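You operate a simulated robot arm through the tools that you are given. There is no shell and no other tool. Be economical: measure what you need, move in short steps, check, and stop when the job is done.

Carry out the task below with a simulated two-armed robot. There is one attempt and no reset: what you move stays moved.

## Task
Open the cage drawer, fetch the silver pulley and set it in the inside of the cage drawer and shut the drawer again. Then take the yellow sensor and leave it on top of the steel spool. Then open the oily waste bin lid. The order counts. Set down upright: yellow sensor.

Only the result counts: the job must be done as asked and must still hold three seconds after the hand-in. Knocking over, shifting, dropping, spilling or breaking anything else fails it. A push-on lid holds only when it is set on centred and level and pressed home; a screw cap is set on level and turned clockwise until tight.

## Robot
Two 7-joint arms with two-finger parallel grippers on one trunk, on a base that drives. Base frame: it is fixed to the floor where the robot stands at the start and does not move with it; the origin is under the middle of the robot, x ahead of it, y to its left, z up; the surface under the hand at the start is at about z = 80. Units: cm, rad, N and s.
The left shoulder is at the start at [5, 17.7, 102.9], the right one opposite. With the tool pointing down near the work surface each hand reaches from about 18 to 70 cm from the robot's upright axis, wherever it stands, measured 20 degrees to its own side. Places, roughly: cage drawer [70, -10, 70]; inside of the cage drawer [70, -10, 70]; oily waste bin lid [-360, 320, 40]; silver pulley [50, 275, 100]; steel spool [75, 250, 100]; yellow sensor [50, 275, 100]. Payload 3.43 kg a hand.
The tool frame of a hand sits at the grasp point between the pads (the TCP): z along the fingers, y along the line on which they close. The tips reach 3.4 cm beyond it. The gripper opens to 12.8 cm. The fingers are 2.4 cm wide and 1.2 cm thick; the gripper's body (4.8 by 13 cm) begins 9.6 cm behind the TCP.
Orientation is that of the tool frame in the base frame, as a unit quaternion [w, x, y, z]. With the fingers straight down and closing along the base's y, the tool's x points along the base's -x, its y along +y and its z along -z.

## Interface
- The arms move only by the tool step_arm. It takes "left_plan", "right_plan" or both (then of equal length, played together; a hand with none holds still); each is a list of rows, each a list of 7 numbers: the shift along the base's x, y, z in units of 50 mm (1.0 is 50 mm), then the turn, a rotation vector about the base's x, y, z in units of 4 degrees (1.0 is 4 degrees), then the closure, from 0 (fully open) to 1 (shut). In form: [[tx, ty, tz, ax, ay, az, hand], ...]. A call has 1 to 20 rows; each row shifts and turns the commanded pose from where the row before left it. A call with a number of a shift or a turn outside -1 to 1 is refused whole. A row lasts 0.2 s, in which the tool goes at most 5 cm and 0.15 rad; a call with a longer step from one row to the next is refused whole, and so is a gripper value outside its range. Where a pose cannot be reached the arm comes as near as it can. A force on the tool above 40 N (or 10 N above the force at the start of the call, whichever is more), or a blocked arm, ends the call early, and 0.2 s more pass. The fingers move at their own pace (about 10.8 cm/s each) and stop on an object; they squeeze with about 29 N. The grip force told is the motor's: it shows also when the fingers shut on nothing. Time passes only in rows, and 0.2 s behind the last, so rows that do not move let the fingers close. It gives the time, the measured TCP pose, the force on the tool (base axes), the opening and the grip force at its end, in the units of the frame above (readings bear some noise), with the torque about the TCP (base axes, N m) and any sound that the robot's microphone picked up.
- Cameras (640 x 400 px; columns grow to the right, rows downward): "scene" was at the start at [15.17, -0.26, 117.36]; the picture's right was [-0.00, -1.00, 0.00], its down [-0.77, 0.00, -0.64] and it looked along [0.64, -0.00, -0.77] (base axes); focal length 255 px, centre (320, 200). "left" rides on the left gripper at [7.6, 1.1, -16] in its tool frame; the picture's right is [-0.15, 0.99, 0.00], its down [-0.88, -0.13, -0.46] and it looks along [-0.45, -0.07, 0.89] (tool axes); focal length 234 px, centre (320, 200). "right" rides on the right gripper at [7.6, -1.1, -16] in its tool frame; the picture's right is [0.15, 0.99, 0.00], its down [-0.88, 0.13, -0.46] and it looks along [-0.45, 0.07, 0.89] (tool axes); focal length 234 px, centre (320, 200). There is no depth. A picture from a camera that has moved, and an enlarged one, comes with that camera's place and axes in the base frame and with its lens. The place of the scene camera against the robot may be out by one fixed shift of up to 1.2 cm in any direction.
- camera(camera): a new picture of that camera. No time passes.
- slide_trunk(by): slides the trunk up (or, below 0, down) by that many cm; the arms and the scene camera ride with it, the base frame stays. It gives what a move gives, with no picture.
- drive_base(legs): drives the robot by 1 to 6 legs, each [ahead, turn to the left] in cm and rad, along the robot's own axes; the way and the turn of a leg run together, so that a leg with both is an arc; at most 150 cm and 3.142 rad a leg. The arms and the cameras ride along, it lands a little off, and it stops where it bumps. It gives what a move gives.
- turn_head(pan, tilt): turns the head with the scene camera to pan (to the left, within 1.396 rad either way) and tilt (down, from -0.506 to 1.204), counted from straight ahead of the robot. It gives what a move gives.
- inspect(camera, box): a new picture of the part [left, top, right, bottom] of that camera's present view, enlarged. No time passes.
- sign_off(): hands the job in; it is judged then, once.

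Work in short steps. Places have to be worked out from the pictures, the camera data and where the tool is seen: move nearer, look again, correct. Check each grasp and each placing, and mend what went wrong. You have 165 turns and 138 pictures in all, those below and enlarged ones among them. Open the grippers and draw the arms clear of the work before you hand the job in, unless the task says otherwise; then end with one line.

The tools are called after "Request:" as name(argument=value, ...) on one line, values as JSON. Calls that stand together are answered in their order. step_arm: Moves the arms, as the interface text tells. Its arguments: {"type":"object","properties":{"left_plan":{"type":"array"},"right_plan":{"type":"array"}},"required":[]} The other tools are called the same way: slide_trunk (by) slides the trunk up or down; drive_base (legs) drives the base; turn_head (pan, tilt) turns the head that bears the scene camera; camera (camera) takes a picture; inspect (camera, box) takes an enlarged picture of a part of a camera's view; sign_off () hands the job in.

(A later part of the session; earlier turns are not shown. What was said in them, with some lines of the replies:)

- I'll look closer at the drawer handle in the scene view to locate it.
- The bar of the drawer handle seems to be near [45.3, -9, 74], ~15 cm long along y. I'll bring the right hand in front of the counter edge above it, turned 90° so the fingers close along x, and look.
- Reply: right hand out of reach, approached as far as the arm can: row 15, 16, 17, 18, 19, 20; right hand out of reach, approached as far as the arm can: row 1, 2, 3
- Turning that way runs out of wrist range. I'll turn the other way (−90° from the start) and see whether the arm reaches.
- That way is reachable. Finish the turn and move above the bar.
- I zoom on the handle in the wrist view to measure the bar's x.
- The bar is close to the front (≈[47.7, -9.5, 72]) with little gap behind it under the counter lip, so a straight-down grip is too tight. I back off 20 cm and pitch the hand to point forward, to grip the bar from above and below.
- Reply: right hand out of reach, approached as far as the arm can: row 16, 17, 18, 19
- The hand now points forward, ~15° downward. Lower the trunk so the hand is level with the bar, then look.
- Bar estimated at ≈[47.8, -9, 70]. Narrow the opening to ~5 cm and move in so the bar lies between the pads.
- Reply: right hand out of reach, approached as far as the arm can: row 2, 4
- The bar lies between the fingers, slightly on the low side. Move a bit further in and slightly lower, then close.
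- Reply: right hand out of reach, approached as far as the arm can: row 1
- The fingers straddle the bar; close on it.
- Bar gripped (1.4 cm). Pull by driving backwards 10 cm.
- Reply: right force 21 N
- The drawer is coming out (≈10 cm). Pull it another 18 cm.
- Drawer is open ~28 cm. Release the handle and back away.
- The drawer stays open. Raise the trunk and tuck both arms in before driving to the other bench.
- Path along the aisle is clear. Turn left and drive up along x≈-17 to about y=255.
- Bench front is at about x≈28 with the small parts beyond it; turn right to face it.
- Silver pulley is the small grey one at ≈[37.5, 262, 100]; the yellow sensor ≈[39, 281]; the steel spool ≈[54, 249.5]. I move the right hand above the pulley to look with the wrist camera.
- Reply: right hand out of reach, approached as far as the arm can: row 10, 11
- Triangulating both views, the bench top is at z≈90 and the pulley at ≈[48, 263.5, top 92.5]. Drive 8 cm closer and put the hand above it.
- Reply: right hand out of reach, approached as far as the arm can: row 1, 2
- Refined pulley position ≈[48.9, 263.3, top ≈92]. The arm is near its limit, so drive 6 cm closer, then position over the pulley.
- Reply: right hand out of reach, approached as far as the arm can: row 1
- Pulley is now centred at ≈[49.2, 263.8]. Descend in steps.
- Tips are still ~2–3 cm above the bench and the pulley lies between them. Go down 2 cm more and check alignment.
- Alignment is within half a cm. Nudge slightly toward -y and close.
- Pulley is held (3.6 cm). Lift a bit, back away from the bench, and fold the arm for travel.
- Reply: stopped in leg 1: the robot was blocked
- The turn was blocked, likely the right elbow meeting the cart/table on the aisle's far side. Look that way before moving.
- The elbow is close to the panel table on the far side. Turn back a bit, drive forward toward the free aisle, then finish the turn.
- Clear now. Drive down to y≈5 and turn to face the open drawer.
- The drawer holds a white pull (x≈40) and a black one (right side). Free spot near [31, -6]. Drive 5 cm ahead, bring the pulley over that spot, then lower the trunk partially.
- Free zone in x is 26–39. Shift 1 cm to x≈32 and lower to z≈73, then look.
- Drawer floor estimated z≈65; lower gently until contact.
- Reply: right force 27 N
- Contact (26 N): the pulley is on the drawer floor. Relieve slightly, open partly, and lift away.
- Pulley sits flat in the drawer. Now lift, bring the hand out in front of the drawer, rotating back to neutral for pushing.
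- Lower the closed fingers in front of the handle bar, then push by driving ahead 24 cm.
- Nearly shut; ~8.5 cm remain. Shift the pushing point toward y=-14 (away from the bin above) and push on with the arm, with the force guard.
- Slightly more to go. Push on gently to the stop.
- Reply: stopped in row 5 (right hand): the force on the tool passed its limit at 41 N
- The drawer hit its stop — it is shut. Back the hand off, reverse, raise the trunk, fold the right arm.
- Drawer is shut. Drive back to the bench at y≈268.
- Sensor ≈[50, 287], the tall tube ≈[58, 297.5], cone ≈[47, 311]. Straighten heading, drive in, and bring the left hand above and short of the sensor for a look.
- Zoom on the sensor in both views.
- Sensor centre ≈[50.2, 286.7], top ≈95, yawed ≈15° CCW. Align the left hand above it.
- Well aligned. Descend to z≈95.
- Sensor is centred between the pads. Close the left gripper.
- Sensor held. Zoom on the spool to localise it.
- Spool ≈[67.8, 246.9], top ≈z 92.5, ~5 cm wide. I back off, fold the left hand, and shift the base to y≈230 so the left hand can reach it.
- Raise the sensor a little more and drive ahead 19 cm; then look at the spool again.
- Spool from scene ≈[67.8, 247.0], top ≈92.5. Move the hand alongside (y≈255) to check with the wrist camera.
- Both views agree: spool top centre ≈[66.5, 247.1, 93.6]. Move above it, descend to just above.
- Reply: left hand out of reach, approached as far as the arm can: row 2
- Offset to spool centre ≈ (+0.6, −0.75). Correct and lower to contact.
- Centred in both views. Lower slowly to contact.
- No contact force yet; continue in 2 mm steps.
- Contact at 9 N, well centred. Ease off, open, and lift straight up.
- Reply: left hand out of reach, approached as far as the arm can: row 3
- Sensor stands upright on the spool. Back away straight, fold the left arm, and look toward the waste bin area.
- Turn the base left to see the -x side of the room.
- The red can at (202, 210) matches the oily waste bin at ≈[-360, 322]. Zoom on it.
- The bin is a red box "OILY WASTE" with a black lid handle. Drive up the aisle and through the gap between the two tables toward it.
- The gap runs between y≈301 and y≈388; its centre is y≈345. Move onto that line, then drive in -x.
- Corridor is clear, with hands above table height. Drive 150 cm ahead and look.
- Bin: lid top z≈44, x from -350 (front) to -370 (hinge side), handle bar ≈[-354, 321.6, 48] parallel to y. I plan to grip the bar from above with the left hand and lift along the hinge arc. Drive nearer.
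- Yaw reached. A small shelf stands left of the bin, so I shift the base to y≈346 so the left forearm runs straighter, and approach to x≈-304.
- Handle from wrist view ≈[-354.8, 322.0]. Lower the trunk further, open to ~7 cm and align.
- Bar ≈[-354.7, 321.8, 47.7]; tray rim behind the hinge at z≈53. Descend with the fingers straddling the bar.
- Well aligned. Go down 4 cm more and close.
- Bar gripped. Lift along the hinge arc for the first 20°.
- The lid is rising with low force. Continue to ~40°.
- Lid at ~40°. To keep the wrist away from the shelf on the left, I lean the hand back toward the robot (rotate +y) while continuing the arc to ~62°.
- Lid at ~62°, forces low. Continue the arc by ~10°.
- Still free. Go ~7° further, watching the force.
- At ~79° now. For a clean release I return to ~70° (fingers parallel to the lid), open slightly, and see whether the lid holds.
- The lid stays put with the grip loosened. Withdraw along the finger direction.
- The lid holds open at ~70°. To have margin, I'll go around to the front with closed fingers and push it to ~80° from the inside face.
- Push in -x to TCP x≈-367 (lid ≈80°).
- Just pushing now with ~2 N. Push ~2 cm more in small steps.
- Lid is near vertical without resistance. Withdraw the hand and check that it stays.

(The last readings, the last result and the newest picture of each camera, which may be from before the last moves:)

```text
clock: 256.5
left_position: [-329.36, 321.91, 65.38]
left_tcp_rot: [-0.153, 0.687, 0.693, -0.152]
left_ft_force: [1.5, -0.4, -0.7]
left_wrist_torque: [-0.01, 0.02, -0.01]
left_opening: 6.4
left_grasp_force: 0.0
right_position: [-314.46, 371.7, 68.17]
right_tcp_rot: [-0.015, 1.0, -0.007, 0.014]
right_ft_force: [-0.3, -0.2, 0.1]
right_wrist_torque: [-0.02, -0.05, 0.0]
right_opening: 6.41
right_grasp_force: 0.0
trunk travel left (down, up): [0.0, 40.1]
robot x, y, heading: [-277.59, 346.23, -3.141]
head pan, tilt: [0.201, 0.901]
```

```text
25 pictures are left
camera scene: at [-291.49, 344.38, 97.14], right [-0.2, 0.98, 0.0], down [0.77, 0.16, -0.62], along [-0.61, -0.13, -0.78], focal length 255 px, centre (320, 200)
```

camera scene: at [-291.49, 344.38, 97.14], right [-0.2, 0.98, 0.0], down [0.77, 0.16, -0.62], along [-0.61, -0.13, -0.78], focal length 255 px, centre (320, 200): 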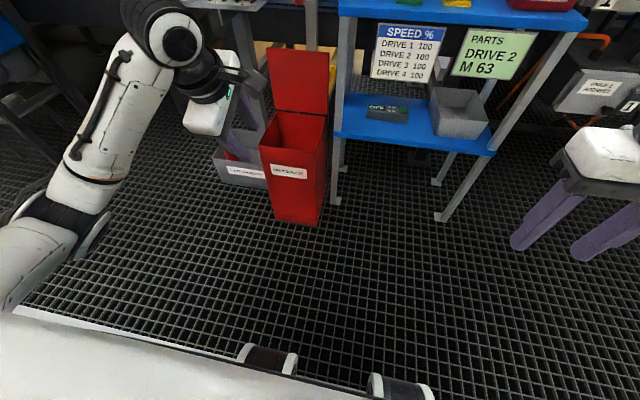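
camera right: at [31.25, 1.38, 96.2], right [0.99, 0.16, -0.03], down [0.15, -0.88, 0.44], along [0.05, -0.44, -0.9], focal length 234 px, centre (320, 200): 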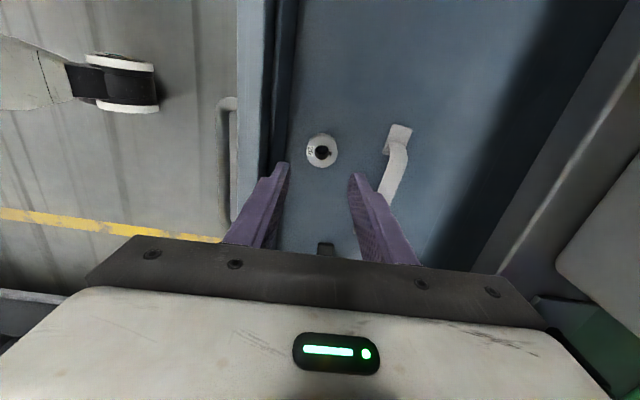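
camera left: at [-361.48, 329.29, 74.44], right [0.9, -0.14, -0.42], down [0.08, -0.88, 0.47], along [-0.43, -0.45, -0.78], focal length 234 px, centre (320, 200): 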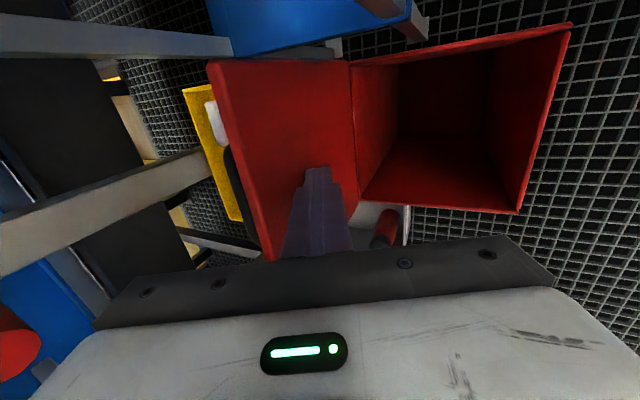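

The lid stays open and the arms are clear. I'll open both grippers fully, then hand in.

Request:
step_arm(left_plan=[[0, 0, 0, 0, 0, 0, 0], [0, 0, 0, 0, 0, 0, 0], [0, 0, 0, 0, 0, 0, 0], [0, 0, 0, 0, 0, 0, 0]], right_plan=[[0, 0, 0, 0, 0, 0, 0], [0, 0, 0, 0, 0, 0, 0], [0, 0, 0, 0, 0, 0, 0], [0, 0, 0, 0, 0, 0, 0]])

Request:
inspect(camera="scene", box=[200, 30, 380, 240])

```text
clock: 257.5
left_position: [-329.39, 321.96, 65.48]
left_tcp_rot: [-0.153, 0.688, 0.693, -0.152]
left_ft_force: [-0.7, 0.4, 0.3]
left_wrist_torque: [0.0, 0.01, 0.01]
left_opening: 12.79
left_grasp_force: 0.1
right_position: [-314.47, 371.69, 68.13]
right_tcp_rot: [-0.016, 1.0, -0.008, 0.015]
right_ft_force: [-0.2, -0.7, -0.1]
right_wrist_torque: [0.01, 0.0, 0.01]
right_opening: 12.8
right_grasp_force: 0.1
trunk travel left (down, up): [0.0, 40.1]
robot x, y, heading: [-277.48, 346.18, -3.141]
head pan, tilt: [0.201, 0.901]
```

```text
1.90 times, centred on (290, 135) of scene
camera zoom: at [-291.49, 344.38, 97.14], right [-0.2, 0.98, 0.0], down [0.77, 0.16, -0.62], along [-0.61, -0.13, -0.78], focal length 486 px, centre (377, 324)
```

zoom: 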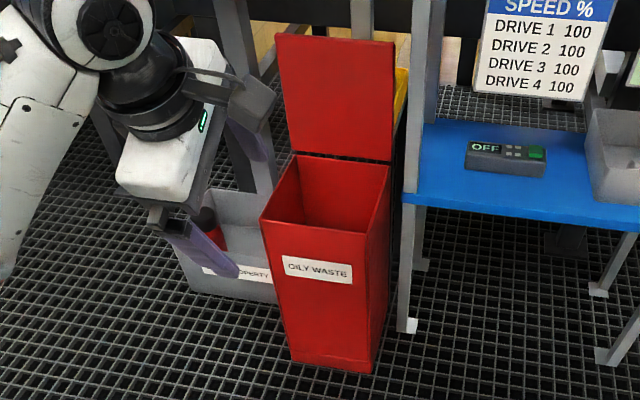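

The lid stands open and everything is in place; handing in.

Request:
sign_off()

```text
The job is handed in.
```

The job is done and handed in: the silver pulley is in the shut cage drawer, the yellow sensor stands upright on the steel spool, and the oily waste bin lid is open at about 80° and stayed open after I let go.
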